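You operate a simulated robot arm through the tools that you are given. There is no shell and no other tool.

You run a simulated two-armed robot. Do the job below in one go: nothing can be reset, and whatever is moved stays where it is left.

Task
Stand the stop peg in the blue hole and fold the purple strip to about 90.
Fine: lay the strip against the peg, slide the clamp bar over it before you fold, let the leaf down and leave it clamped.
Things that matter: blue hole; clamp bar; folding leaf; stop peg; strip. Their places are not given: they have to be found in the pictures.

The check looks at the end state, three seconds after you hand in, the way a careful person would. Anything else that was tipped, shoved, dropped, spilled or broken makes it a failure. Flat cloth is picked up by pressing the open fingertips on it (5 to 10 N) and closing them slowly along it; thin cloth reads only 2 to 8 mm in the jaws.

Robot
Two 7-joint arms with two-finger parallel grippers on one trunk that stands fixed in place. Base frame: the origin is at the foot of the trunk, x ahead of it, y to its left, z up. Lengths are in mm, angles in rad, forces in N, time in s.
The left shoulder is at [70, 163, 1248], the right one opposite. With the tool pointing down near the work surface each hand reaches from about 360 to 860 mm from the base axis, measured 20 degrees to its own side. Payload 3.43 kg a hand.
The tool frame of a hand sits at the grasp point between the pads (the TCP): z along the fingers, y along the line on which they close. The tips reach 34 mm beyond it. The gripper opens to 128 mm. The fingers are 24 mm wide and 12 mm thick; the gripper's body (48 by 130 mm) begins 96 mm behind the TCP.
Orientation is that of the tool frame in the base frame, as a unit quaternion [x, y, z, w]. With the fingers straight down and closing along the base's y, the tool's x points along the base's -x, its y along +y and its z along -z.

Tools
- The arms move only by the tool apply_moves. It takes "left_series", "right_series" or both (then of equal length, played together; a hand with none holds still); each is one flat list of numbers, 7 for each row, row after row: the shift along the tool's x, y, z in units of 200 mm (1.0 is 200 mm), then the turn, a rotation vector about the tool's x, y, z in units of 180 degrees (1.0 is 180 degrees), then the opening in per cent of the stroke, from 0 (shut) to 100 (fully open). In form: [x, y, z, ax, ay, az, fingers, x, y, z, ax, ay, az, fingers, ...]. A call has 1 to 20 rows; each row is the pose to reach, as a shift and turn from the pose commanded when the call began, along the tool's axes at that moment. A call with a number of a shift or a turn outside -1 to 1 is refused whole. Each row takes 0.2 s and may step no farther than 50 mm and 0.15 rad from the row before; otherwise, or with a gripper value out of range, the whole call is refused. A pose out of reach is approached as far as the arm can. The call stops where the force on the tool passes 90 N (or 10 N more than at its start, if that is more) or the arm is blocked; 0.2 s more then pass. Each finger travels about 153 mm/s and halts on what it meets, pressing with about 40 N; the grip force reading is that of the motor and also rises with nothing between the fingers. The clock runs only during rows and for 0.2 s after the last one: add rows that repeat a pose to give the fingers time. The reply holds the time, the measured pose of the TCP, the force on the tool along the base axes, the opening and the grip force, in the units named above and with some noise, with the torque about the TCP (base axes, N m) and any sound that the robot's microphone picked up, and new pictures: "pictures" is both (left out), scene, wrist or none (wrist: the cameras of the hands that moved).
- Cameras (640 x 400 px; columns grow to the right, rows downward): "scene" is now at [124.4, -38.4, 1500.2]; the picture's right is [-0.47, -0.88, 0.00], its down [-0.50, 0.27, -0.83] and it looks along [0.73, -0.39, -0.56] (base axes); focal length 363 px, centre (320, 200). "left" rides on the left gripper at [76, 11, -160] in its tool frame; the picture's right is [-0.15, 0.99, 0.00], its down [-0.88, -0.13, -0.46] and it looks along [-0.45, -0.07, 0.89] (tool axes); focal length 234 px, centre (320, 200). "right" rides on the right gripper at [76, -11, -160] in its tool frame; the picture's right is [0.15, 0.99, 0.00], its down [-0.88, 0.13, -0.46] and it looks along [-0.45, 0.07, 0.89] (tool axes); focal length 234 px, centre (320, 200).
- lift_body(by): slides the trunk up (or, below 0, down) by that many mm; the arms and the scene camera ride with it, the base frame stays. It gives what a move gives, with no picture.
- head_to(pan, tilt): turns the head with the scene camera to pan (to the left, within 1.501 rad either way) and tilt (down, from -0.506 to 1.204), counted from straight ahead of the robot. It gives what a move gives, and a new picture of the scene camera.
- probe_pixels(camera, pixels): for up to 12 pixels [column, row] of the newest picture of that camera ("zoom" is the newest enlarged one), the place [x, y, z] in the base frame of the surface seen there, good to about 2 mm, but the place of the scene camera against the robot may be out by one fixed shift of up to 25 mm in any direction. No time passes.
- enlarge(camera, box): a new picture of the part [left, top, right, bottom] of that camera's present view, enlarged. No time passes.
- close_job(): hands the job in; it is judged then, once.

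Leave the grippers open and the arms clear of the work at the hand-in unless told otherwise.

The tools are called after "Call:" as a command line: name --argument value ..., lists and objects as JSON in quotes. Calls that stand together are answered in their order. apply_moves: Moves the arms, as the interface text tells. Its arguments: {"type":"object","properties":{"left_series":{"type":"array","items":{"type":"number"}},"right_series":{"type":"array","items":{"type":"number"}},"pictures":{"type":"string","enum":["both","scene","wrist","none"]}},"required":[]} The other tools are called the same way: lift_body (by) slides the trunk up or down; head_to (pan, tilt) turns the head that bears the scene camera; probe_pixels (camera, pixels) gives the place of the surface under pixels of a picture; enlarge (camera, box) takes an enlarged picture of a part of a camera's view; close_job () hands the job in.

At the start:

```text
time_s: 0.0
left_tcp_pos: [702.8, -10.3, 1139.8]
left_tcp_rot: [0.0, 1.0, 0.0, 0.0]
left_force: [-0.4, 0.4, 0.4]
left_wrist_torque: [0.02, -0.01, 0.01]
left_width: 128.0
left_gripper_force: 0.0
right_tcp_pos: [363.1, -479.8, 1174.4]
right_tcp_rot: [0.001, 1.0, 0.0, 0.0]
right_force: [-0.3, 0.1, -0.5]
right_wrist_torque: [0.0, 0.0, -0.03]
right_width: 128.1
right_gripper_force: 0.0
trunk travel left (down, up): [-728.0, 212.0]
head pan, tilt: [-0.494, 0.6]
```

scene: 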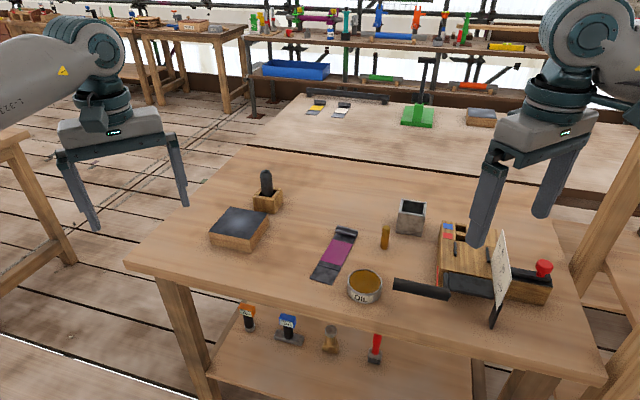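
right: 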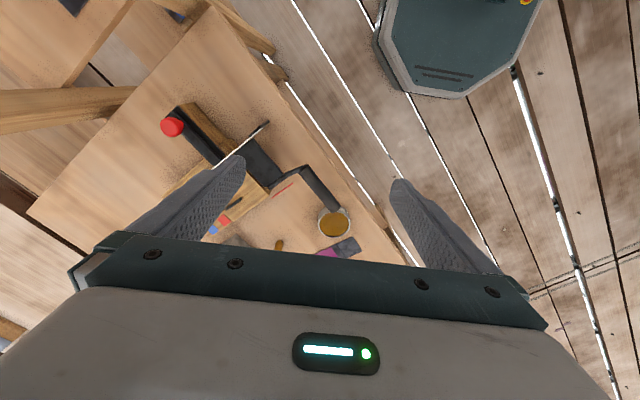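
left: 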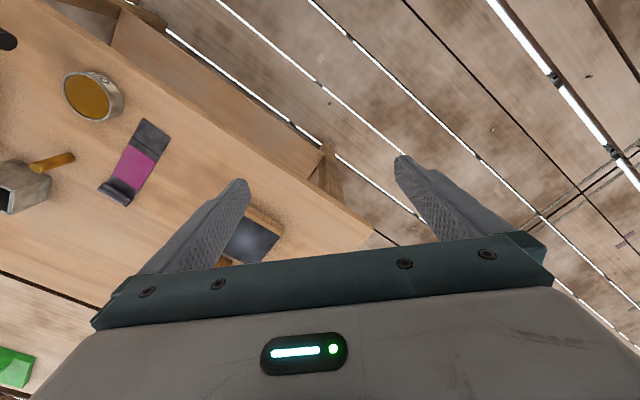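

The scene shows a bench with a purple strip near (335,255), a brass peg near (385,237), and a folding fixture on the right near (490,270). I'll enlarge those parts first.

Call:
enlarge --camera "scene" --box '[380, 190, 580, 340]'

Call:
enlarge --camera "right" --box '[120, 80, 420, 270]'

Call:
enlarge --camera "scene" --box '[200, 150, 440, 310]'

```text
2.67 times, centred on (480, 265) of scene
```

zoom: 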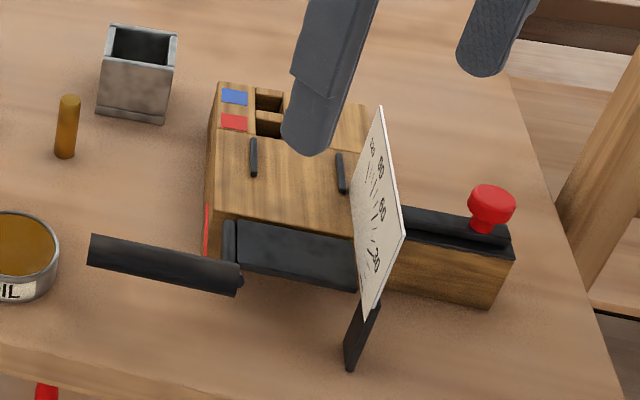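

```text
2.11 times, centred on (270, 175) of right
```

zoom: 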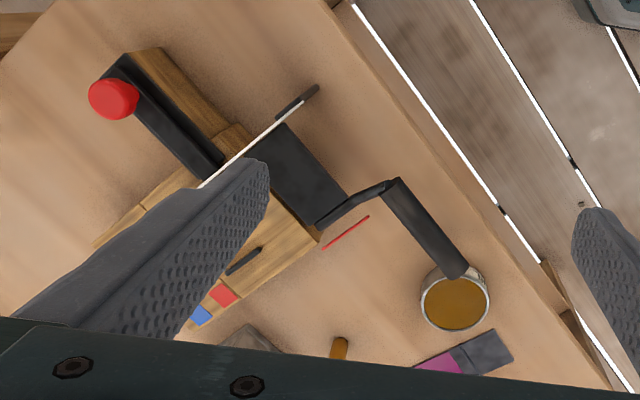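

```text
2.50 times, centred on (320, 230) of scene
```

zoom: 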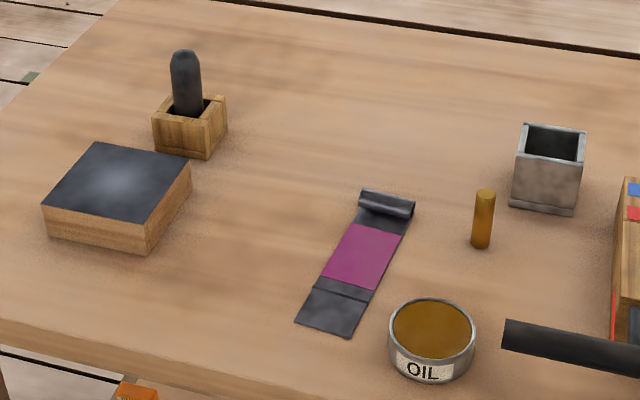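

I see the fixture: a bed with holes beside blue and red tags, a leaf with a handle, a dial, and a bar with a red knob on its right. I'll probe key points in the scene picture.

Call:
probe_pixels --camera "scene" --pixels '[[448, 227], [448, 236], [544, 266], [395, 285], [445, 294], [385, 230], [385, 247], [335, 250], [345, 232], [322, 278], [500, 330], [530, 290]]'

Call:
probe_pixels --camera "right" --pixels '[[224, 219], [213, 230], [172, 126], [335, 206], [308, 170], [260, 165], [281, 245], [345, 248], [235, 202], [192, 135], [270, 125], [225, 160]]'

```text
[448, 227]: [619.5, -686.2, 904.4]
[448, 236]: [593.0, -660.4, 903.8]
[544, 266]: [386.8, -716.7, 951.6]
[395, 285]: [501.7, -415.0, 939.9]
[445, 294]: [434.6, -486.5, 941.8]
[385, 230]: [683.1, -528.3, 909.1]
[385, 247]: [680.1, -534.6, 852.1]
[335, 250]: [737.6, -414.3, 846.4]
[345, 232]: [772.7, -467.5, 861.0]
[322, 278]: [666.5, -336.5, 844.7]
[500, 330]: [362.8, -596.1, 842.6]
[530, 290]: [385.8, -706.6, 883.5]
```

```text
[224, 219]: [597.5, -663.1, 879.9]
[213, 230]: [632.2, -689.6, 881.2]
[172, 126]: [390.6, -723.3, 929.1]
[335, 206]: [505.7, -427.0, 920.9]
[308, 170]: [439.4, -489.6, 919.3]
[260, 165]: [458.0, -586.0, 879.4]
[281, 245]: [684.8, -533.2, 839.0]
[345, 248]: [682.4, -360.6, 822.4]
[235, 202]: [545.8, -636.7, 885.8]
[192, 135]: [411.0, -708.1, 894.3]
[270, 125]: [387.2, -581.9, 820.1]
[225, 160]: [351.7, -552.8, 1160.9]
```

The right camera reads the fixture at about z 880, the table about 820. The scene camera reads about 22 mm high. I'll shift the right hand 150 mm to −y and up a little, to look straight at the fixture.

Call:
apply_moves --right_series '[0, -0.2, -0.05, 0, 0, 0, 100, 0, -0.4, -0.1, 0, 0, 0, 100, 0, -0.6, -0.15, 0, 0, 0, 100, 0, -0.75, -0.2, 0, 0, 0, 100]'

```text
time_s: 1.0
left_tcp_pos: [702.5, -12.1, 1140.8]
left_tcp_rot: [-0.001, 1.0, 0.001, 0.0]
left_force: [-0.9, 0.3, -0.4]
left_wrist_torque: [0.03, -0.01, 0.01]
left_width: 127.7
left_gripper_force: 0.0
right_tcp_pos: [360.8, -632.4, 1214.4]
right_tcp_rot: [0.0, 1.0, 0.0, 0.0]
right_force: [-0.5, 0.1, -0.1]
right_wrist_torque: [-0.03, -0.02, 0.02]
right_width: 128.0
right_gripper_force: 0.0
right hand out of reach, approached as far as the arm can: row 1
trunk travel left (down, up): [-728.0, 212.0]
head pan, tilt: [-0.494, 0.6]
```

scene: 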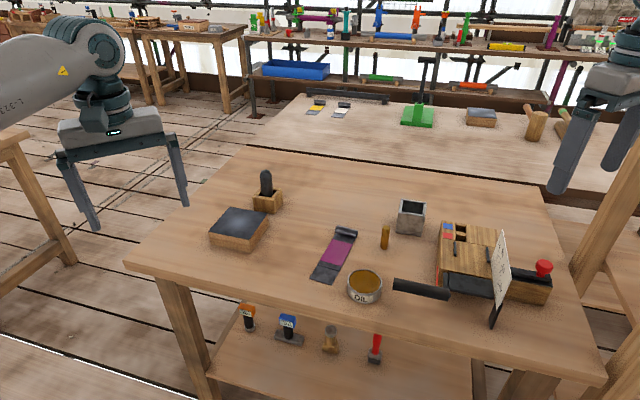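
right: 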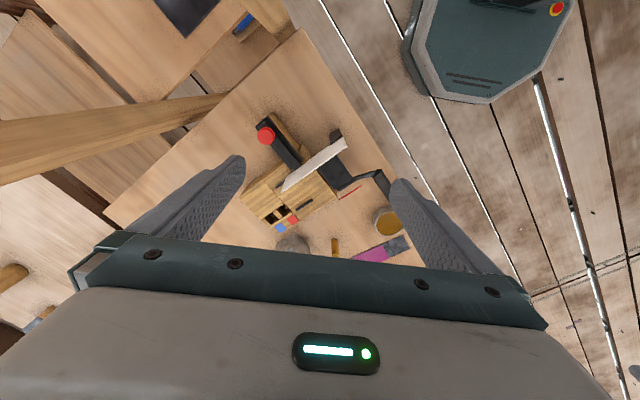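

Now the fixture sits between the fingers at (300,180) in the right picture. I'll enlarge it in both pictures.

Call:
enlarge --camera "right" --box '[230, 110, 410, 265]'

Call:
enlarge --camera "scene" --box '[425, 205, 565, 335]'

```text
2.58 times, centred on (320, 188) of right
```

zoom: 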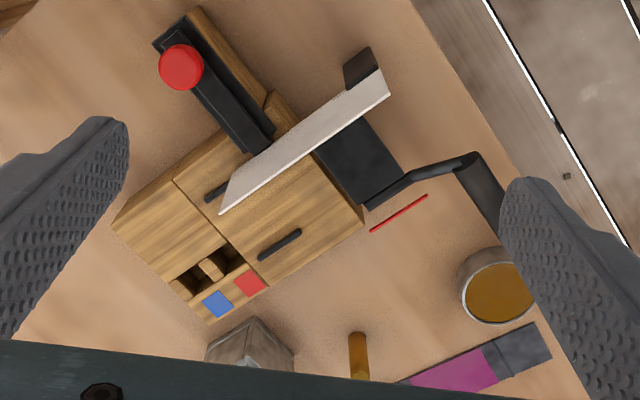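

```text
3.08 times, centred on (495, 270) of scene
```

zoom: 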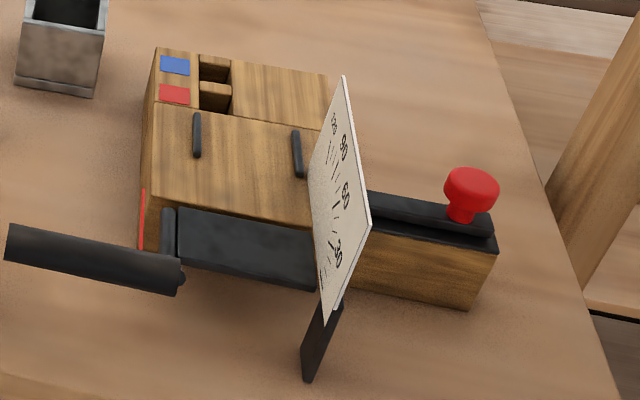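

I'll probe the fixture's points on the scene camera at full frame and on the wrist camera.

Call:
probe_pixels --camera "right" --pixels '[[265, 135], [329, 144], [337, 138], [295, 182], [334, 171], [356, 175], [381, 175], [282, 213], [291, 218], [298, 204], [307, 207], [313, 200]]'

Call:
probe_pixels --camera "zoom" --pixels '[[345, 80], [368, 222], [330, 315], [305, 375], [175, 66], [175, 94], [210, 68], [213, 96], [232, 60], [196, 118], [197, 155], [295, 135]]'

Call:
probe_pixels --camera "zoom" --pixels '[[300, 175], [155, 105], [325, 130], [140, 195], [305, 222], [165, 210], [165, 260], [310, 285], [470, 180], [490, 245], [395, 195], [325, 75]]'

```text
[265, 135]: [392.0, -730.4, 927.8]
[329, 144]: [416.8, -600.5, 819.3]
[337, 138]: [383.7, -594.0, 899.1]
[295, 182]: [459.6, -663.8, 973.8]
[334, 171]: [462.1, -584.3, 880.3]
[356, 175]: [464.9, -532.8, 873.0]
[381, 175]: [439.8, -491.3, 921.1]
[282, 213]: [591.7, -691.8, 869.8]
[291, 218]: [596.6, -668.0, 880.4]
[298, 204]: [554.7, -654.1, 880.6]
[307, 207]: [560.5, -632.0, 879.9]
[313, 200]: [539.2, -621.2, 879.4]
```

```text
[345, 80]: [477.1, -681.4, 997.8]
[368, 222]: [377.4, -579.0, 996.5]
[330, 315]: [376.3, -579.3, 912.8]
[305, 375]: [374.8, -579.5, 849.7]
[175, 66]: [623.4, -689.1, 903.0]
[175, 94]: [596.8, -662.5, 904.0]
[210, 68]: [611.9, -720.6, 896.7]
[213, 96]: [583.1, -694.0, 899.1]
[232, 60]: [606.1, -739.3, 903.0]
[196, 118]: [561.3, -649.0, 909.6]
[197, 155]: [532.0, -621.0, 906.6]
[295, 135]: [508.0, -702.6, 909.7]
```

```text
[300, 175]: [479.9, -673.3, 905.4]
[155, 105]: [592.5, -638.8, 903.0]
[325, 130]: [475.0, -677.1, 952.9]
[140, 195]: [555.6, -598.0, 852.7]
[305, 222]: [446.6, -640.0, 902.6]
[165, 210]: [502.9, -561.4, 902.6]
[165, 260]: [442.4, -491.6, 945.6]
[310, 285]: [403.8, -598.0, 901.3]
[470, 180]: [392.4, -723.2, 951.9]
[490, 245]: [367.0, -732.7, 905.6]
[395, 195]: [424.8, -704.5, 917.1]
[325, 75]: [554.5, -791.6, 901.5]
```

The bed top is at z≈880, the dial top at about 975, and the fixture is turned about 45°. I'll bring the right hand forward over the rear of the bed for a closer look at the holes, staying above the dial.

Call:
apply_moves --right_series '[-0.14, -0.08, 0.14, 0, 0, 0, 100, -0.28, -0.16, 0.28, 0, 0, 0, 100, -0.41, -0.25, 0.42, 0, 0, 0, 100, -0.55, -0.33, 0.56, 0, 0, 0, 100, -0.69, -0.41, 0.7, 0, 0, 0, 100, -0.825, -0.49, 0.84, 0, 0, 0, 100]'

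```text
time_s: 2.4
left_tcp_pos: [702.9, -10.9, 1139.5]
left_tcp_rot: [0.0, 1.0, 0.0, 0.0]
left_force: [0.2, -0.1, 0.4]
left_wrist_torque: [-0.02, 0.03, 0.02]
left_width: 127.9
left_gripper_force: 0.1
right_tcp_pos: [489.1, -650.5, 1069.9]
right_tcp_rot: [0.002, 1.0, -0.002, 0.001]
right_force: [-0.4, -0.2, -1.2]
right_wrist_torque: [-0.05, -0.01, 0.01]
right_width: 128.2
right_gripper_force: 0.0
right hand out of reach, approached as far as the arm can: row 3, 4, 5, 6
trunk travel left (down, up): [-728.0, 212.0]
head pan, tilt: [-0.494, 0.6]
```

scene: 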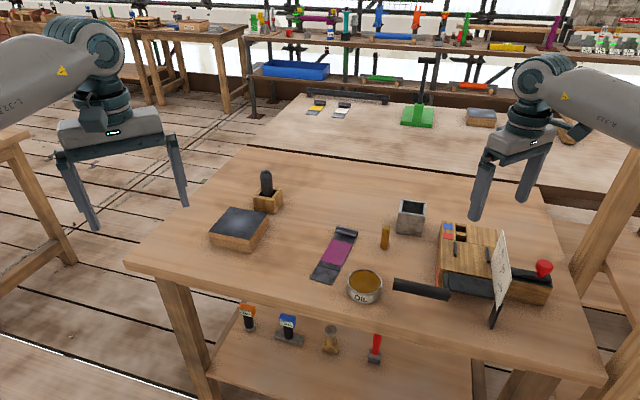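
right: 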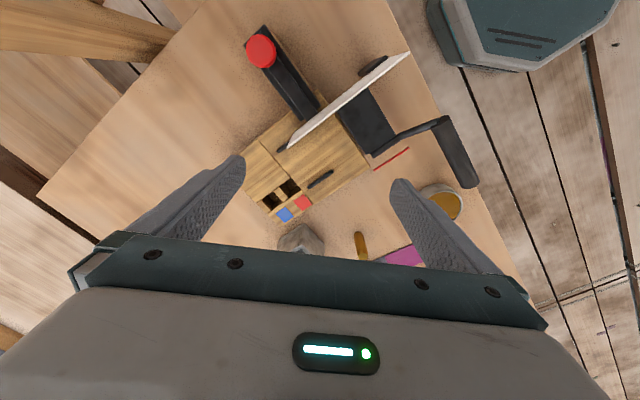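

The arm stopped at (489,−650,1070) as the reach limit in this orientation. I'll yaw the tool −45° so it lines up with the fixture and the arm's direction, which may free reach.

Call:
apply_moves --right_series '[0, 0, 0, 0, 0, 0.042, 100, 0, 0, 0, 0, 0, 0.084, 100, 0, 0, 0, 0, 0, 0.126, 100, 0, 0, 0, 0, 0, 0.168, 100, 0, 0, 0, 0, 0, 0.21, 100, 0, 0, 0, 0, 0, 0.25, 100, 0, 0, 0, 0, 0, 0.25, 100]' --pictures "wrist"

```text
time_s: 4.0
left_tcp_pos: [702.7, -11.5, 1141.7]
left_tcp_rot: [0.0, 1.0, 0.0, -0.001]
left_force: [0.1, -0.4, 0.0]
left_wrist_torque: [-0.01, 0.0, 0.02]
left_width: 128.1
left_gripper_force: 0.1
right_tcp_pos: [489.5, -651.4, 1069.4]
right_tcp_rot: [0.383, 0.924, 0.0, 0.0]
right_force: [0.7, -0.1, -0.4]
right_wrist_torque: [0.03, 0.0, 0.01]
right_width: 128.1
right_gripper_force: 0.0
trunk travel left (down, up): [-728.0, 212.0]
head pan, tilt: [-0.494, 0.6]
```

right: 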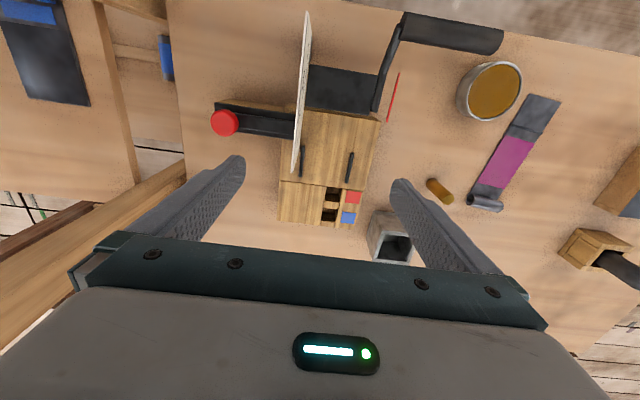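

The view is aligned with the fixture now. I'll enlarge the fixture and the parts.

Call:
enlarge --camera "right" --box '[200, 90, 400, 235]'

Call:
enlarge --camera "right" --box '[380, 60, 580, 220]'

Call:
enlarge --camera "right" --box '[270, 150, 390, 235]'

```text
2.76 times, centred on (300, 162) of right
```

zoom: 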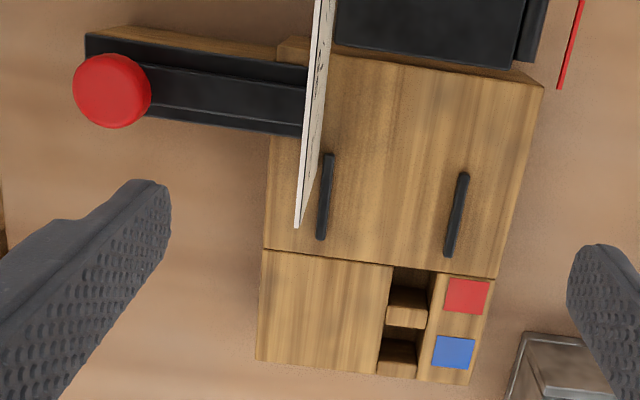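

```text
2.50 times, centred on (480, 140) of right
```

zoom: 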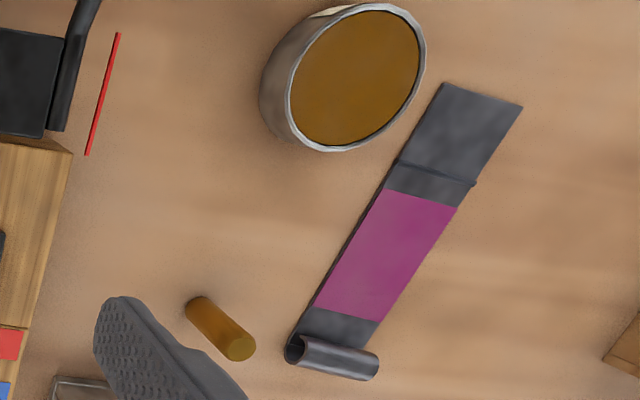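

```text
4.71 times, centred on (330, 192) of right
```

zoom: 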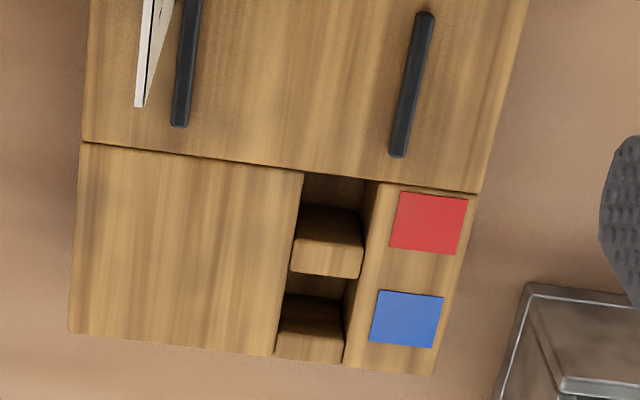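

I see the pockets: one beside red (front), one beside blue (rear), separated by a block. I'll probe their edges in this zoom.

Call:
probe_pixels --camera "zoom" --pixels '[[305, 172], [378, 180], [302, 205], [365, 212], [292, 270], [357, 277], [283, 295], [345, 303], [276, 355], [342, 363], [278, 325], [340, 330]]'

Call:
probe_pixels --camera "zoom" --pixels '[[325, 190], [315, 285], [312, 320], [310, 345], [430, 222], [407, 320], [422, 15], [398, 155], [180, 125], [478, 190], [433, 372], [85, 145]]'

Call:
probe_pixels --camera "right" --pixels '[[397, 75], [388, 120], [382, 110], [300, 108], [308, 65], [378, 68], [375, 110], [390, 40], [402, 25], [498, 40], [290, 105], [224, 122]]'

Call:
probe_pixels --camera "right" --pixels '[[305, 20], [296, 172], [555, 98], [528, 93], [565, 132], [540, 125], [560, 143], [530, 185], [493, 200], [470, 200], [485, 190], [430, 182]]'

```text
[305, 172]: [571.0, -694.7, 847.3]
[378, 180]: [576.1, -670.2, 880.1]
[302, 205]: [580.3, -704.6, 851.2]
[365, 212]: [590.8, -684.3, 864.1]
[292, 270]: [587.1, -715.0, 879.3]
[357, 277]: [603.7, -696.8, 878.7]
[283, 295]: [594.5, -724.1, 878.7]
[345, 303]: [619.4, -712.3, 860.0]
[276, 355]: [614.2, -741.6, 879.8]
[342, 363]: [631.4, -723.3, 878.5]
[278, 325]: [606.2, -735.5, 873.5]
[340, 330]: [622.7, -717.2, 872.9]
```

```text
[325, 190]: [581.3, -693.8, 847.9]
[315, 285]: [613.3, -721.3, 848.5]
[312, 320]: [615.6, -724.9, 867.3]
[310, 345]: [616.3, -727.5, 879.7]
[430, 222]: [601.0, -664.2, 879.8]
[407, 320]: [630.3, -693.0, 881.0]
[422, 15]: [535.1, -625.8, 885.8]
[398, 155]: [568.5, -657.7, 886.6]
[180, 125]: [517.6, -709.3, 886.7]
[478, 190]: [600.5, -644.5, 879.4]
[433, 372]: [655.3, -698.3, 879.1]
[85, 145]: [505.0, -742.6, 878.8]
```

```text
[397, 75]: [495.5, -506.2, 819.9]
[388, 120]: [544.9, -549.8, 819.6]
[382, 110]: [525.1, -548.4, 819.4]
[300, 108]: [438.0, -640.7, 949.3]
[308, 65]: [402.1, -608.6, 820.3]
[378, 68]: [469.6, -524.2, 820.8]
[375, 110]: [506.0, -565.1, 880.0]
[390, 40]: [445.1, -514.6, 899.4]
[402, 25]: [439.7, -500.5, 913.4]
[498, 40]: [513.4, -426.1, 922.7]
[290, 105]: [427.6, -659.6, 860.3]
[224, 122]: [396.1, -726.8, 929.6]
```

```text
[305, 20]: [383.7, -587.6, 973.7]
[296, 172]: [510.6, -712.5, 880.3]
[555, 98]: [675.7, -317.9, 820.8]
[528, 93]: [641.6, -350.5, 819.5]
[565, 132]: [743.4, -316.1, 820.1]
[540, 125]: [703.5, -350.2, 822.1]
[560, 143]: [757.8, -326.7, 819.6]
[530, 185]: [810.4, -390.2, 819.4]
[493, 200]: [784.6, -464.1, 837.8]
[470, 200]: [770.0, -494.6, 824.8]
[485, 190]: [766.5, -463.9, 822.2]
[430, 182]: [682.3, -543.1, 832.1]
```

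In fixture coordinates the blue pocket centre is about (605,−715), floor z≈847, and bed top z 880. It is far out, so I'll test the right arm's reach there at a safe height, going out along the fixture's depth direction.

Call:
apply_moves --right_series '[-0.2, 0, 0, 0, 0, 0, 100, -0.4, 0.1, 0, 0, 0, 0, 100, -0.6, 0.2, 0, 0, 0, 0, 100, -0.6, 0.2, 0, 0, 0, 0, 100]' --pictures "wrist"

```text
time_s: 5.0
left_tcp_pos: [702.3, -12.1, 1141.4]
left_tcp_rot: [0.0, 1.0, 0.0, 0.001]
left_force: [0.1, -0.3, 0.3]
left_wrist_torque: [-0.04, -0.03, -0.02]
left_width: 127.8
left_gripper_force: 0.0
right_tcp_pos: [601.2, -711.1, 1069.7]
right_tcp_rot: [0.384, 0.924, -0.001, -0.001]
right_force: [-0.8, 0.8, 0.0]
right_wrist_torque: [0.01, 0.01, -0.03]
right_width: 128.0
right_gripper_force: 0.0
trunk travel left (down, up): [-728.0, 212.0]
head pan, tilt: [-0.494, 0.6]
```

right: 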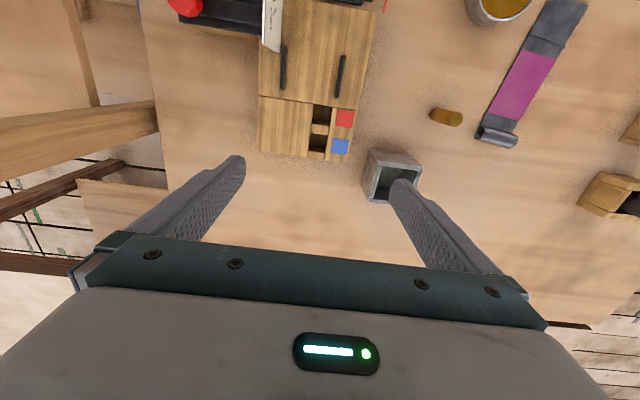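

Reached (601,−711,1070) with no complaint. From here I'll enlarge the strip, peg and the pocket region.

Call:
enlarge --camera "right" --box '[410, 0, 600, 160]'

Call:
probe_pixels --camera "zoom" --pixels '[[360, 120], [362, 135], [330, 235], [303, 320], [225, 415], [228, 340], [225, 350], [335, 375], [100, 300], [180, 312], [300, 345], [250, 330]]'

Call:
enlarge --camera "right" --box '[250, 80, 390, 210]'

```text
2.50 times, centred on (505, 80) of right
```

zoom: 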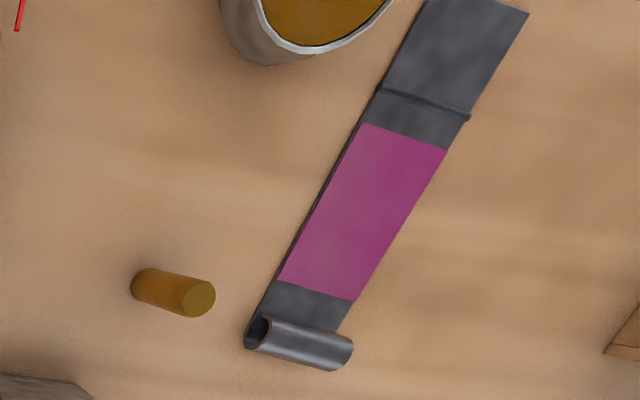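

```text
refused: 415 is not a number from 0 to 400
```

```text
3.08 times, centred on (320, 145) of right
```

zoom: 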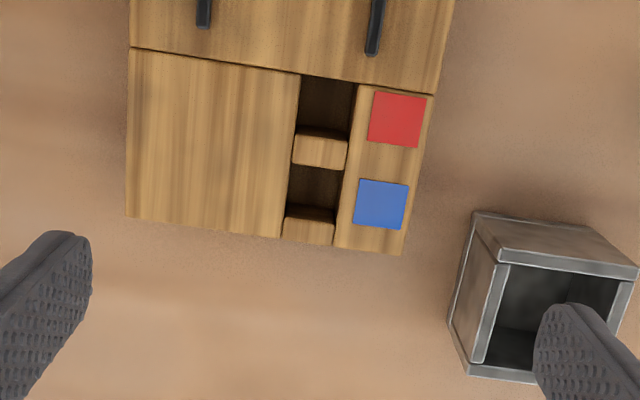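

Next I'll probe the strip's ridge, patch edges and curl, plus the peg's top, then the pockets and bin in the zoom.

Call:
probe_pixels --camera "right" --pixels '[[531, 38], [561, 46], [523, 51], [554, 59], [490, 111], [517, 118], [482, 134], [515, 142], [500, 132], [457, 119], [551, 3], [586, 8]]'

Call:
probe_pixels --camera "zoom" --pixels '[[318, 148], [325, 120], [292, 165], [345, 172], [315, 185], [285, 215], [333, 222], [310, 200], [308, 228], [330, 172], [297, 200], [336, 205]]'

Call:
probe_pixels --camera "zoom" --pixels '[[475, 212], [590, 225], [505, 262], [635, 270], [485, 360], [548, 330], [370, 52], [378, 2], [203, 25], [440, 93], [402, 252], [128, 215]]'

```text
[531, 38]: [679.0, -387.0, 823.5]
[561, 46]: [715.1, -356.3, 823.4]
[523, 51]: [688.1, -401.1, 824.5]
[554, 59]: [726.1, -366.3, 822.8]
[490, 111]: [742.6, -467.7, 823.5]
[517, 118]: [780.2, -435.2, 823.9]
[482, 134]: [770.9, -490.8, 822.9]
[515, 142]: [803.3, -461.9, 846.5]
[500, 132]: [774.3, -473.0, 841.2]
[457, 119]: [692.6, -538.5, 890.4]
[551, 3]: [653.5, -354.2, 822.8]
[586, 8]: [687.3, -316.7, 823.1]
```

```text
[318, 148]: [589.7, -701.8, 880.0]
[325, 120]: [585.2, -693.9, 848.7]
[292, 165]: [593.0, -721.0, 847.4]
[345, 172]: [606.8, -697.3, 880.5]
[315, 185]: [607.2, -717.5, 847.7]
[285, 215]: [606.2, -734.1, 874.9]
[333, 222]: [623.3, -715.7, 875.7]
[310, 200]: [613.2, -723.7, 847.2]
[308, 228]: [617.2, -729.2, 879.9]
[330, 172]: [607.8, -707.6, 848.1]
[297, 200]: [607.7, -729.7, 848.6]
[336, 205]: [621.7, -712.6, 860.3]
```

```text
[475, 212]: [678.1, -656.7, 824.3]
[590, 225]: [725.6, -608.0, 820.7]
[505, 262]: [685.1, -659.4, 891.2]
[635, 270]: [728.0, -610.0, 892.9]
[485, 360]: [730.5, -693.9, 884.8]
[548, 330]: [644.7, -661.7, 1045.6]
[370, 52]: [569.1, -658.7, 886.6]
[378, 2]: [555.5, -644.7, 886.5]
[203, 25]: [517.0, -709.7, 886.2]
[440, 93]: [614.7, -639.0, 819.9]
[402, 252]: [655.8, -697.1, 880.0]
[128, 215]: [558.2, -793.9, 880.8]
```

The strip runs at about −52° (curl end to the rear), width ≈ 51, ridge ≈ 48 mm from its flat end. I'll back the hand off toward the fold edge to measure the leaf, clamp bar and hinge.

Call:
apply_moves --right_series '[0.2, 0.02, 0, 0, 0, 0, 100, 0.4, 0.04, 0, 0, 0, 0, 100, 0.6, 0.06, 0, 0, 0, 0, 100, 0.8, 0.08, 0, 0, 0, 0, 100, 1.0, 0.1, 0, 0, 0, 0, 100]' --pictures "wrist"

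Call:
enlarge --camera "right" --box '[200, 90, 420, 230]'

```text
time_s: 6.2
left_tcp_pos: [702.2, -10.9, 1140.0]
left_tcp_rot: [-0.001, 1.0, -0.001, 0.0]
left_force: [-0.3, -0.1, -1.2]
left_wrist_torque: [-0.01, -0.02, -0.01]
left_width: 128.1
left_gripper_force: 0.0
right_tcp_pos: [475.4, -551.4, 1069.0]
right_tcp_rot: [0.383, 0.924, 0.0, 0.0]
right_force: [0.4, -0.5, 0.1]
right_wrist_torque: [0.02, -0.02, -0.02]
right_width: 128.2
right_gripper_force: 0.0
trunk travel left (down, up): [-728.0, 212.0]
head pan, tilt: [-0.494, 0.6]
```

right: 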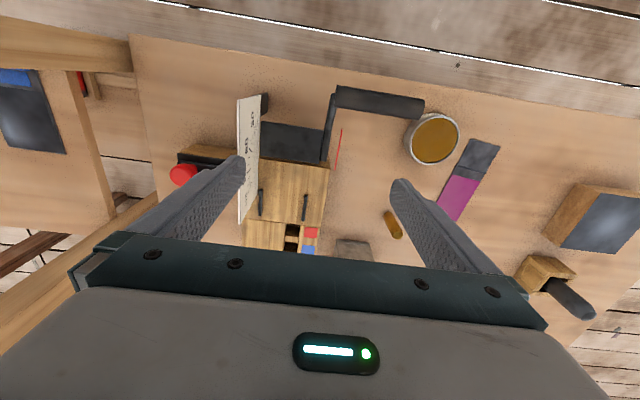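

```text
2.86 times, centred on (310, 160) of right
```

zoom: 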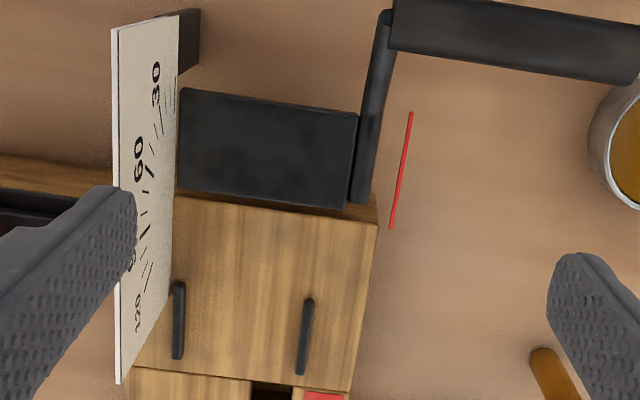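

I'll probe leaf corners, bed front edge, crank arm, handle, red line, and dial here.

Call:
probe_pixels --camera "zoom" --pixels '[[184, 94], [353, 119], [345, 203], [182, 182], [200, 203], [375, 228], [360, 195], [385, 20], [398, 25], [630, 55], [412, 113], [391, 226]]'

Call:
probe_pixels --camera "zoom" --pixels '[[190, 15], [190, 60], [118, 30], [176, 20], [120, 375], [173, 195], [310, 302], [300, 372], [180, 285], [178, 355], [20, 205], [20, 170]]'

Call:
enlarge --camera "right" --box '[160, 80, 280, 200]'

```text
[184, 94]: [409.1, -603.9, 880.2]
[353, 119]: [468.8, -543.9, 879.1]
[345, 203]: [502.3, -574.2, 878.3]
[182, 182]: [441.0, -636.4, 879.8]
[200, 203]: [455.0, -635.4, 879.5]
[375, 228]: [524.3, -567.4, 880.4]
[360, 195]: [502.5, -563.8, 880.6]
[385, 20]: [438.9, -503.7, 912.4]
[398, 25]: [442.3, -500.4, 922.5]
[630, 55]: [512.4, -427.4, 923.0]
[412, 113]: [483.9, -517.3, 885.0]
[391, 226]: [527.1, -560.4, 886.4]
```

```text
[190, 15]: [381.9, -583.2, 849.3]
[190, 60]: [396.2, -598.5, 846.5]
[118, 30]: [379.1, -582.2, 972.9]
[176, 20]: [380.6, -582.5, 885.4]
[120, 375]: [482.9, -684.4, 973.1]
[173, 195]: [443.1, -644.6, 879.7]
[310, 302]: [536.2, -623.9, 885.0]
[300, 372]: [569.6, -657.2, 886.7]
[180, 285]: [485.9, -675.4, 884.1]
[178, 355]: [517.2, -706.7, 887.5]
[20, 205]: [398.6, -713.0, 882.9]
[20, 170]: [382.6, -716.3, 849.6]
```

```text
3.33 times, centred on (220, 140) of right
```

zoom: 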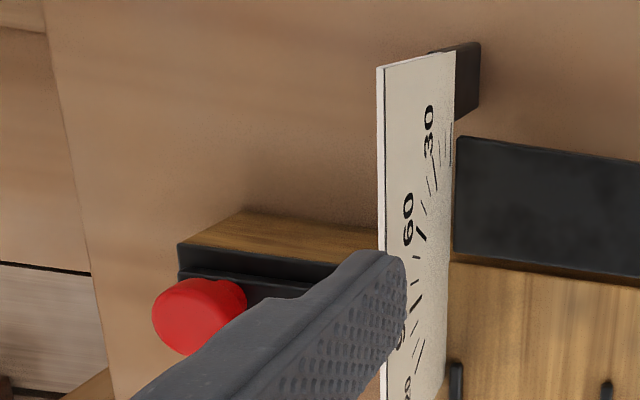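

Key findings: the fixture lies at exactly 45°. The hinge is at D≈766 (D=(x−y)/√2), the leaf spans D 715–763, and the guides are at A≈−63 and −134 (A=(x+y)/√2). The blue pocket centre is at D 934, A −78, about 26 mm square. The red rod is a pointer on the leaf, read against the dial 30/60/90/120. Next I go over the peg at about (692,−538).

Call:
apply_moves --right_series '[-0.12, 0.136, 0.02, 0, 0, 0, 80, -0.24, 0.272, 0.05, 0, 0, 0, 50, -0.36, 0.408, 0.1, 0, 0, 0, 50, -0.48, 0.544, 0.15, 0, 0, 0, 50, -0.6, 0.68, 0.22, 0, 0, 0, 50, -0.7225, 0.815, 0.345, 0, 0, 0, 50, -0.7225, 0.815, 0.345, 0, 0, 0, 50]'

Call:
enlarge --camera "right" --box '[230, 100, 410, 250]'

```text
time_s: 7.8
left_tcp_pos: [702.3, -12.1, 1140.3]
left_tcp_rot: [0.0, 1.0, 0.0, 0.001]
left_force: [-0.4, 0.9, 0.3]
left_wrist_torque: [0.01, -0.05, -0.03]
left_width: 127.9
left_gripper_force: 0.0
right_tcp_pos: [692.8, -537.4, 999.2]
right_tcp_rot: [0.382, 0.924, 0.0, 0.001]
right_force: [-0.7, -0.6, -0.5]
right_wrist_torque: [0.01, 0.0, -0.01]
right_width: 64.0
right_gripper_force: 0.1
trunk travel left (down, up): [-728.0, 212.0]
head pan, tilt: [-0.494, 0.6]
```

scene: 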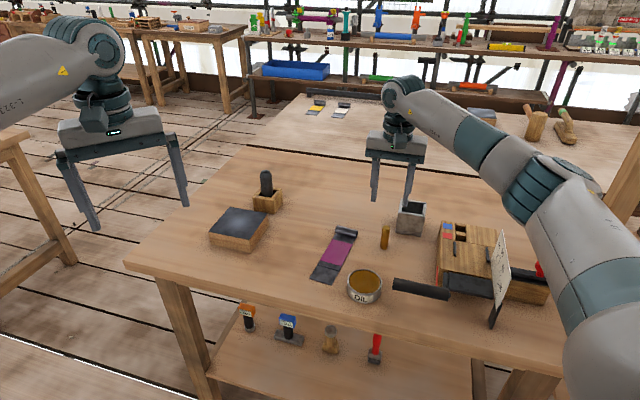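
right: 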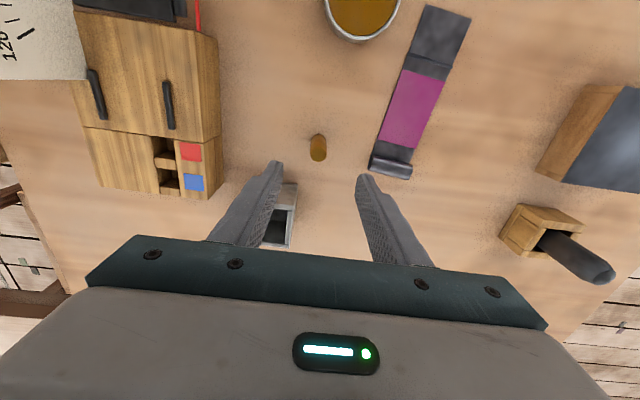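

```text
2.67 times, centred on (320, 175) of right
```

zoom: 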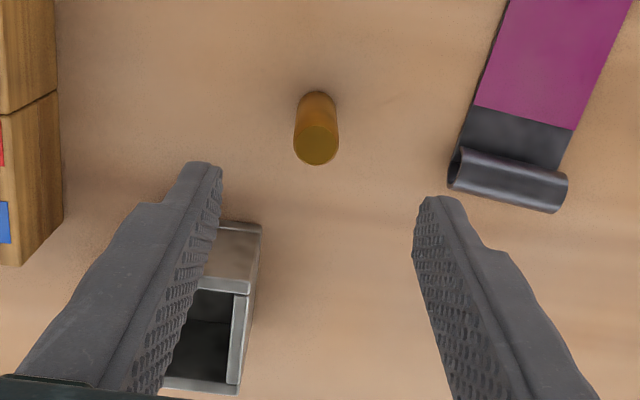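

The peg sits centred at (318,150), and the curl is at (390,165). I'll probe peg top, base and curl here.

Call:
probe_pixels --camera "zoom" --pixels '[[317, 145], [297, 145], [336, 147], [316, 130], [316, 162], [316, 100], [455, 155], [460, 185], [480, 165], [550, 185], [530, 205], [565, 190]]'

Call:
probe_pixels --camera "right" --pixels '[[412, 53], [446, 63], [408, 58], [425, 8], [468, 18], [404, 69], [443, 79], [379, 142], [413, 150]]'

```text
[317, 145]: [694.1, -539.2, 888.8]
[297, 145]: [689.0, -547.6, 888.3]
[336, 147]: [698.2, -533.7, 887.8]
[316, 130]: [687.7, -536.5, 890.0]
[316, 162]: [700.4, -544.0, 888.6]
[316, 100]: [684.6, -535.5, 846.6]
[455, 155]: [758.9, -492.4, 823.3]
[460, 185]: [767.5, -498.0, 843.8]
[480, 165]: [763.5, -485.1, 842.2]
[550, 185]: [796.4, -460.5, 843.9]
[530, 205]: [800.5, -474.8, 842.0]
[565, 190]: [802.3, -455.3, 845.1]
```

```text
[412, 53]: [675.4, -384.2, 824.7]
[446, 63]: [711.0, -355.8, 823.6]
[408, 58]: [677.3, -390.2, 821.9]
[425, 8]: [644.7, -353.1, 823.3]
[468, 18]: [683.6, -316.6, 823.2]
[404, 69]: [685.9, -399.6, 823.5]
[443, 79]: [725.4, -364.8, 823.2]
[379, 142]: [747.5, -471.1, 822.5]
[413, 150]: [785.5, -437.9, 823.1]
```

Peg top centre is (694,−540), z 889, about 19 mm across. I'll lower to TCP z≈890 straddling it, close, and hold.

Call:
apply_moves --right_series '[-0.015, -0.005, 0.2, 0, 0, 0, 50, -0.015, -0.005, 0.4, 0, 0, 0, 50, -0.015, -0.005, 0.545, 0, 0, 0, 50, -0.015, -0.005, 0.545, 0, 0, 0, 50, -0.015, -0.005, 0.545, 0, 0, 0, 30, -0.015, -0.005, 0.545, 0, 0, 0, 10, -0.015, -0.005, 0.545, 0, 0, 0, 0, -0.015, -0.005, 0.545, 0, 0, 0, 0]' --pictures "wrist"

Call:
enlarge --camera "right" --box '[230, 100, 410, 250]'

```text
time_s: 9.6
left_tcp_pos: [702.6, -11.1, 1139.5]
left_tcp_rot: [0.0, 1.0, -0.001, -0.001]
left_force: [0.4, -0.3, 0.3]
left_wrist_torque: [0.02, 0.01, 0.01]
left_width: 128.0
left_gripper_force: 0.1
right_tcp_pos: [694.8, -544.1, 892.4]
right_tcp_rot: [0.383, 0.924, -0.001, 0.0]
right_force: [-0.6, 0.3, 0.0]
right_wrist_torque: [-0.03, 0.04, 0.03]
right_width: 19.5
right_gripper_force: 40.6
trunk travel left (down, up): [-728.0, 212.0]
head pan, tilt: [-0.494, 0.6]
```

right: 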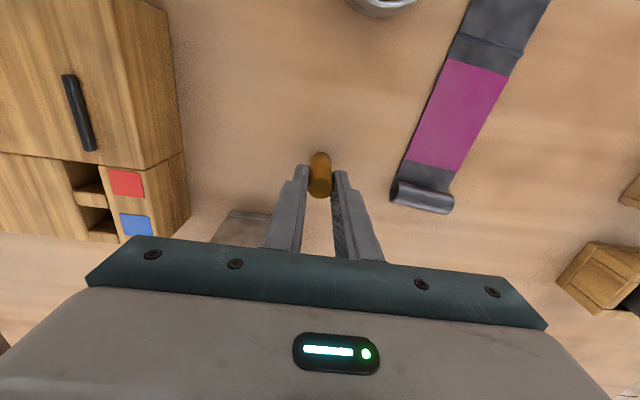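

```text
2.67 times, centred on (320, 175) of right
```

zoom: 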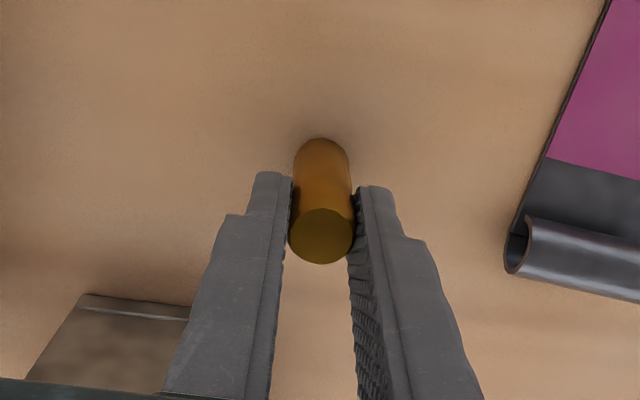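

Gripped: width 19.5 mm, 40.6 N. I'll probe the peg top in the hand to fix its offset from the TCP.

Call:
probe_pixels --camera "zoom" --pixels '[[321, 237], [321, 212], [320, 260], [293, 235], [349, 235], [266, 180], [375, 195]]'

Call:
apply_moves --right_series '[0, 0, -0.1, 0, 0, 0, 0, 0, 0, -0.25, 0, 0, 0, 0, 0, 0, -0.4, 0, 0, 0, 0, 0, 0, -0.4, 0, 0, 0, 0]' --pictures "wrist"

```text
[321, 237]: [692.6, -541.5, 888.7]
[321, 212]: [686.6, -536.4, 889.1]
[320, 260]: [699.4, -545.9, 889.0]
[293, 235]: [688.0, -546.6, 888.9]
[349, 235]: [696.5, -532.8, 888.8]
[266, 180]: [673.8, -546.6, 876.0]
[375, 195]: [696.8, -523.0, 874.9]
```

```text
time_s: 10.6
left_tcp_pos: [701.8, -12.8, 1139.9]
left_tcp_rot: [0.0, 1.0, 0.0, -0.001]
left_force: [0.5, 0.1, -0.2]
left_wrist_torque: [-0.01, -0.01, 0.01]
left_width: 128.0
left_gripper_force: 0.1
right_tcp_pos: [695.8, -543.7, 971.1]
right_tcp_rot: [0.382, 0.924, 0.0, -0.001]
right_force: [-1.1, -0.7, -1.2]
right_wrist_torque: [0.0, -0.01, -0.02]
right_width: 19.3
right_gripper_force: 40.2
trunk travel left (down, up): [-728.0, 212.0]
head pan, tilt: [-0.494, 0.6]
```

right: 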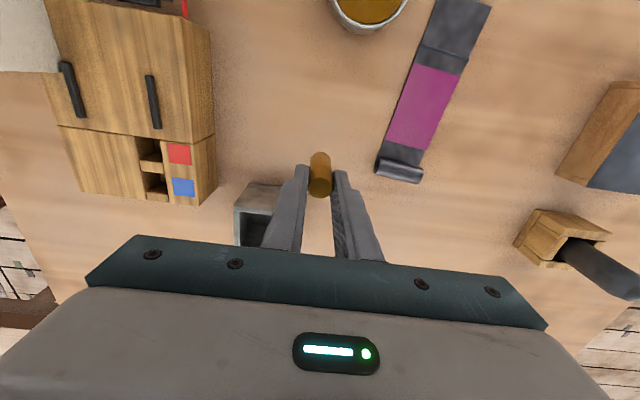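

Peg centre is about 3 mm robot-side of the TCP. I carry it, raised 20 mm more, across to above the blue pocket.

Call:
apply_moves --right_series '[-0.05, -0.15, -0.1, 0, 0, 0, 0, -0.1, -0.32, -0.1, 0, 0, 0, 0, -0.15, -0.49, -0.1, 0, 0, 0, 0, -0.2, -0.66, -0.1, 0, 0, 0, 0, -0.25, -0.82, -0.1, 0, 0, 0, 0, -0.2975, -0.9275, -0.1, 0, 0, 0, 0, -0.2975, -0.9275, -0.1, 0, 0, 0, 0, -0.2975, -0.9275, -0.1, 0, 0, 0, 0]'

Call:
enlarge --camera "right" --box '[250, 110, 390, 230]'

```text
time_s: 12.4
left_tcp_pos: [702.9, -12.0, 1138.9]
left_tcp_rot: [0.0, 1.0, 0.0, 0.0]
left_force: [0.5, 0.2, -1.0]
left_wrist_torque: [0.01, -0.02, -0.01]
left_width: 128.3
left_gripper_force: 0.1
right_tcp_pos: [602.8, -716.5, 990.4]
right_tcp_rot: [0.382, 0.924, 0.0, 0.0]
right_force: [-0.7, 0.8, -2.7]
right_wrist_torque: [0.0, 0.03, -0.02]
right_width: 19.7
right_gripper_force: 40.0
trunk travel left (down, up): [-728.0, 212.0]
head pan, tilt: [-0.494, 0.6]
```

scene: 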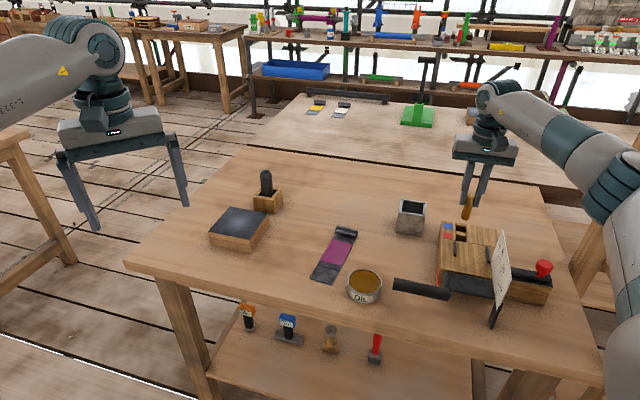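
right: 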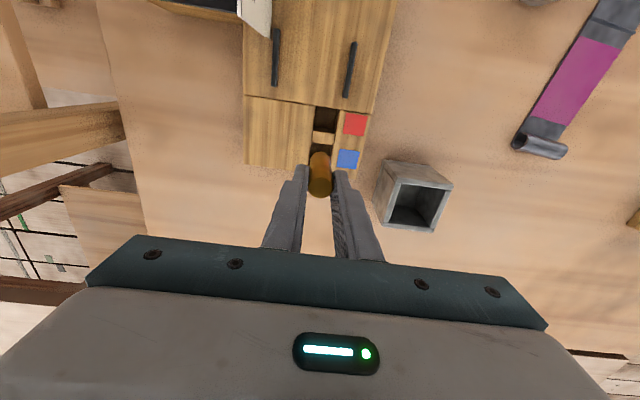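

```text
3.33 times, centred on (320, 170) of right
```

zoom: 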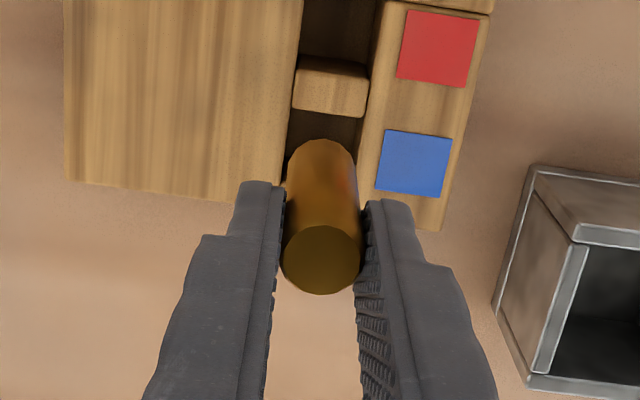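

The peg hangs above the blue pocket. I'll probe the peg's top edges and the pocket's edges in this same picture.

Call:
probe_pixels --camera "zoom" --pixels '[[321, 260], [321, 230], [320, 292], [283, 258], [359, 258], [362, 120], [293, 108], [355, 150], [287, 150], [328, 112], [300, 130], [345, 135]]'

Call:
probe_pixels --camera "zoom" --pixels '[[321, 146], [300, 152], [342, 152], [291, 170], [353, 170], [258, 184], [383, 202], [445, 225], [65, 178], [363, 118], [294, 106], [370, 100]]'

```text
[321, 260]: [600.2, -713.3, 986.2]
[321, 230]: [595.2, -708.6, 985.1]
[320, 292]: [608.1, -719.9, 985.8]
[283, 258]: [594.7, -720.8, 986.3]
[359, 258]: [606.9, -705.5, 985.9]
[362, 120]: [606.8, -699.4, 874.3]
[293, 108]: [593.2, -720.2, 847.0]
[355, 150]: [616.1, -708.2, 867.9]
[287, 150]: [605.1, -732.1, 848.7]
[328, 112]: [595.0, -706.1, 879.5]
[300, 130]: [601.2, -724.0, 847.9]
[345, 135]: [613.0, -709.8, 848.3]
```

```text
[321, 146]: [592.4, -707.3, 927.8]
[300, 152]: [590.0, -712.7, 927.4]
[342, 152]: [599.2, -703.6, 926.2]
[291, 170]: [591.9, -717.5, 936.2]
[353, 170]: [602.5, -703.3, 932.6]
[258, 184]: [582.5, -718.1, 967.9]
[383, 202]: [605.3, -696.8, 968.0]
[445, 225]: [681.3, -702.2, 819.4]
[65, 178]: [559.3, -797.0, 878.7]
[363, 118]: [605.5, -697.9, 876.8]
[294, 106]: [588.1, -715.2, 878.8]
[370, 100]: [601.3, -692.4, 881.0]
```

The peg is at D 930, A −79.5. The pocket spans D 921.6–947 and A −90…−65, so I correct +3.8 mm in D and +2 in A, and lower 30 mm to just above the bed to check.

Call:
apply_moves --right_series '[-0.019, 0.01, 0.05, 0, 0, 0, 0, -0.019, 0.01, 0.1, 0, 0, 0, 0, -0.019, 0.01, 0.15, 0, 0, 0, 0, -0.019, 0.01, 0.15, 0, 0, 0, 0]' --pictures "wrist"

Call:
enlarge --camera "right" --box '[250, 110, 390, 230]'

Call:
probe_pixels --camera "zoom" --pixels '[[321, 260], [321, 230], [320, 292], [283, 258], [359, 258], [321, 150], [330, 110]]'

Call:
enlarge --camera "scene" --box '[420, 170, 520, 250]'

```text
time_s: 13.4
left_tcp_pos: [702.7, -11.7, 1139.0]
left_tcp_rot: [-0.001, 1.0, 0.0, 0.0]
left_force: [-0.1, 0.3, -0.3]
left_wrist_torque: [0.0, 0.0, 0.02]
left_width: 127.9
left_gripper_force: 0.1
right_tcp_pos: [608.1, -716.1, 961.6]
right_tcp_rot: [0.383, 0.924, 0.001, 0.0]
right_force: [0.7, 0.1, -1.9]
right_wrist_torque: [-0.01, -0.02, -0.02]
right_width: 19.5
right_gripper_force: 40.1
trunk travel left (down, up): [-728.0, 212.0]
head pan, tilt: [-0.494, 0.6]
```

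right: 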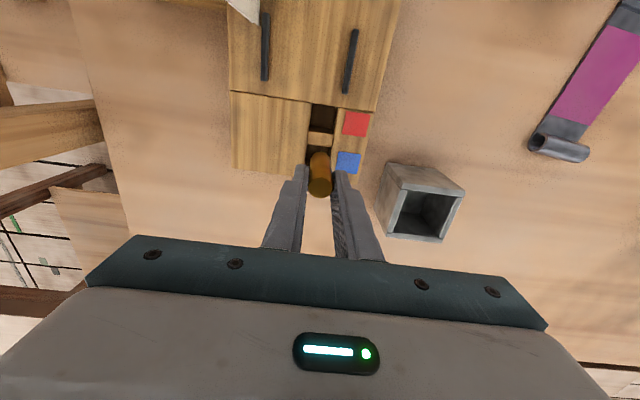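

```text
3.33 times, centred on (320, 170) of right
```

zoom: 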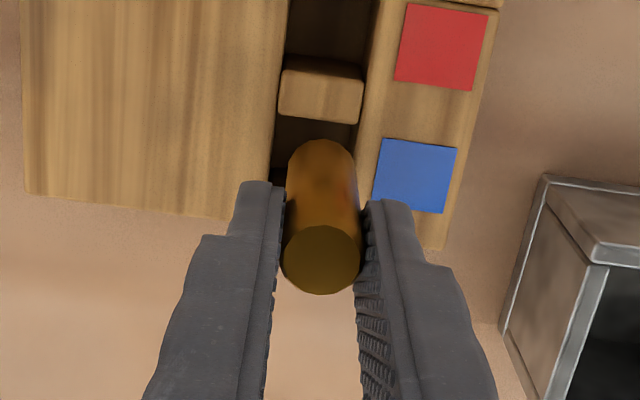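

```text
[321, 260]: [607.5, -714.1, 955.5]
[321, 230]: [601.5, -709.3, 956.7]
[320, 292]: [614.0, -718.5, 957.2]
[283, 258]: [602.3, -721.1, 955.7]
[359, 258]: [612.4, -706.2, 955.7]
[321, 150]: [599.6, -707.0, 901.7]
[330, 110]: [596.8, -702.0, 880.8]
```

```text
5.00 times, centred on (470, 210) of scene
```

zoom: 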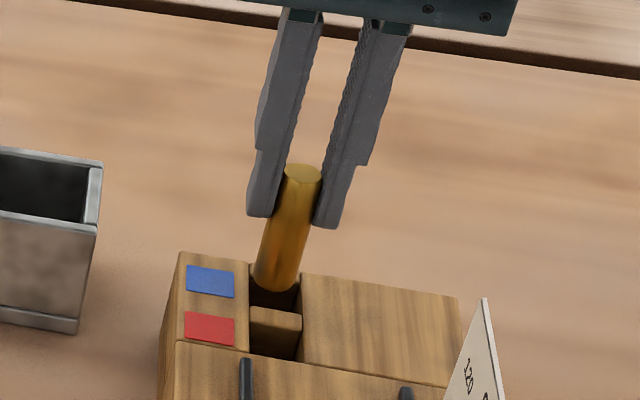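

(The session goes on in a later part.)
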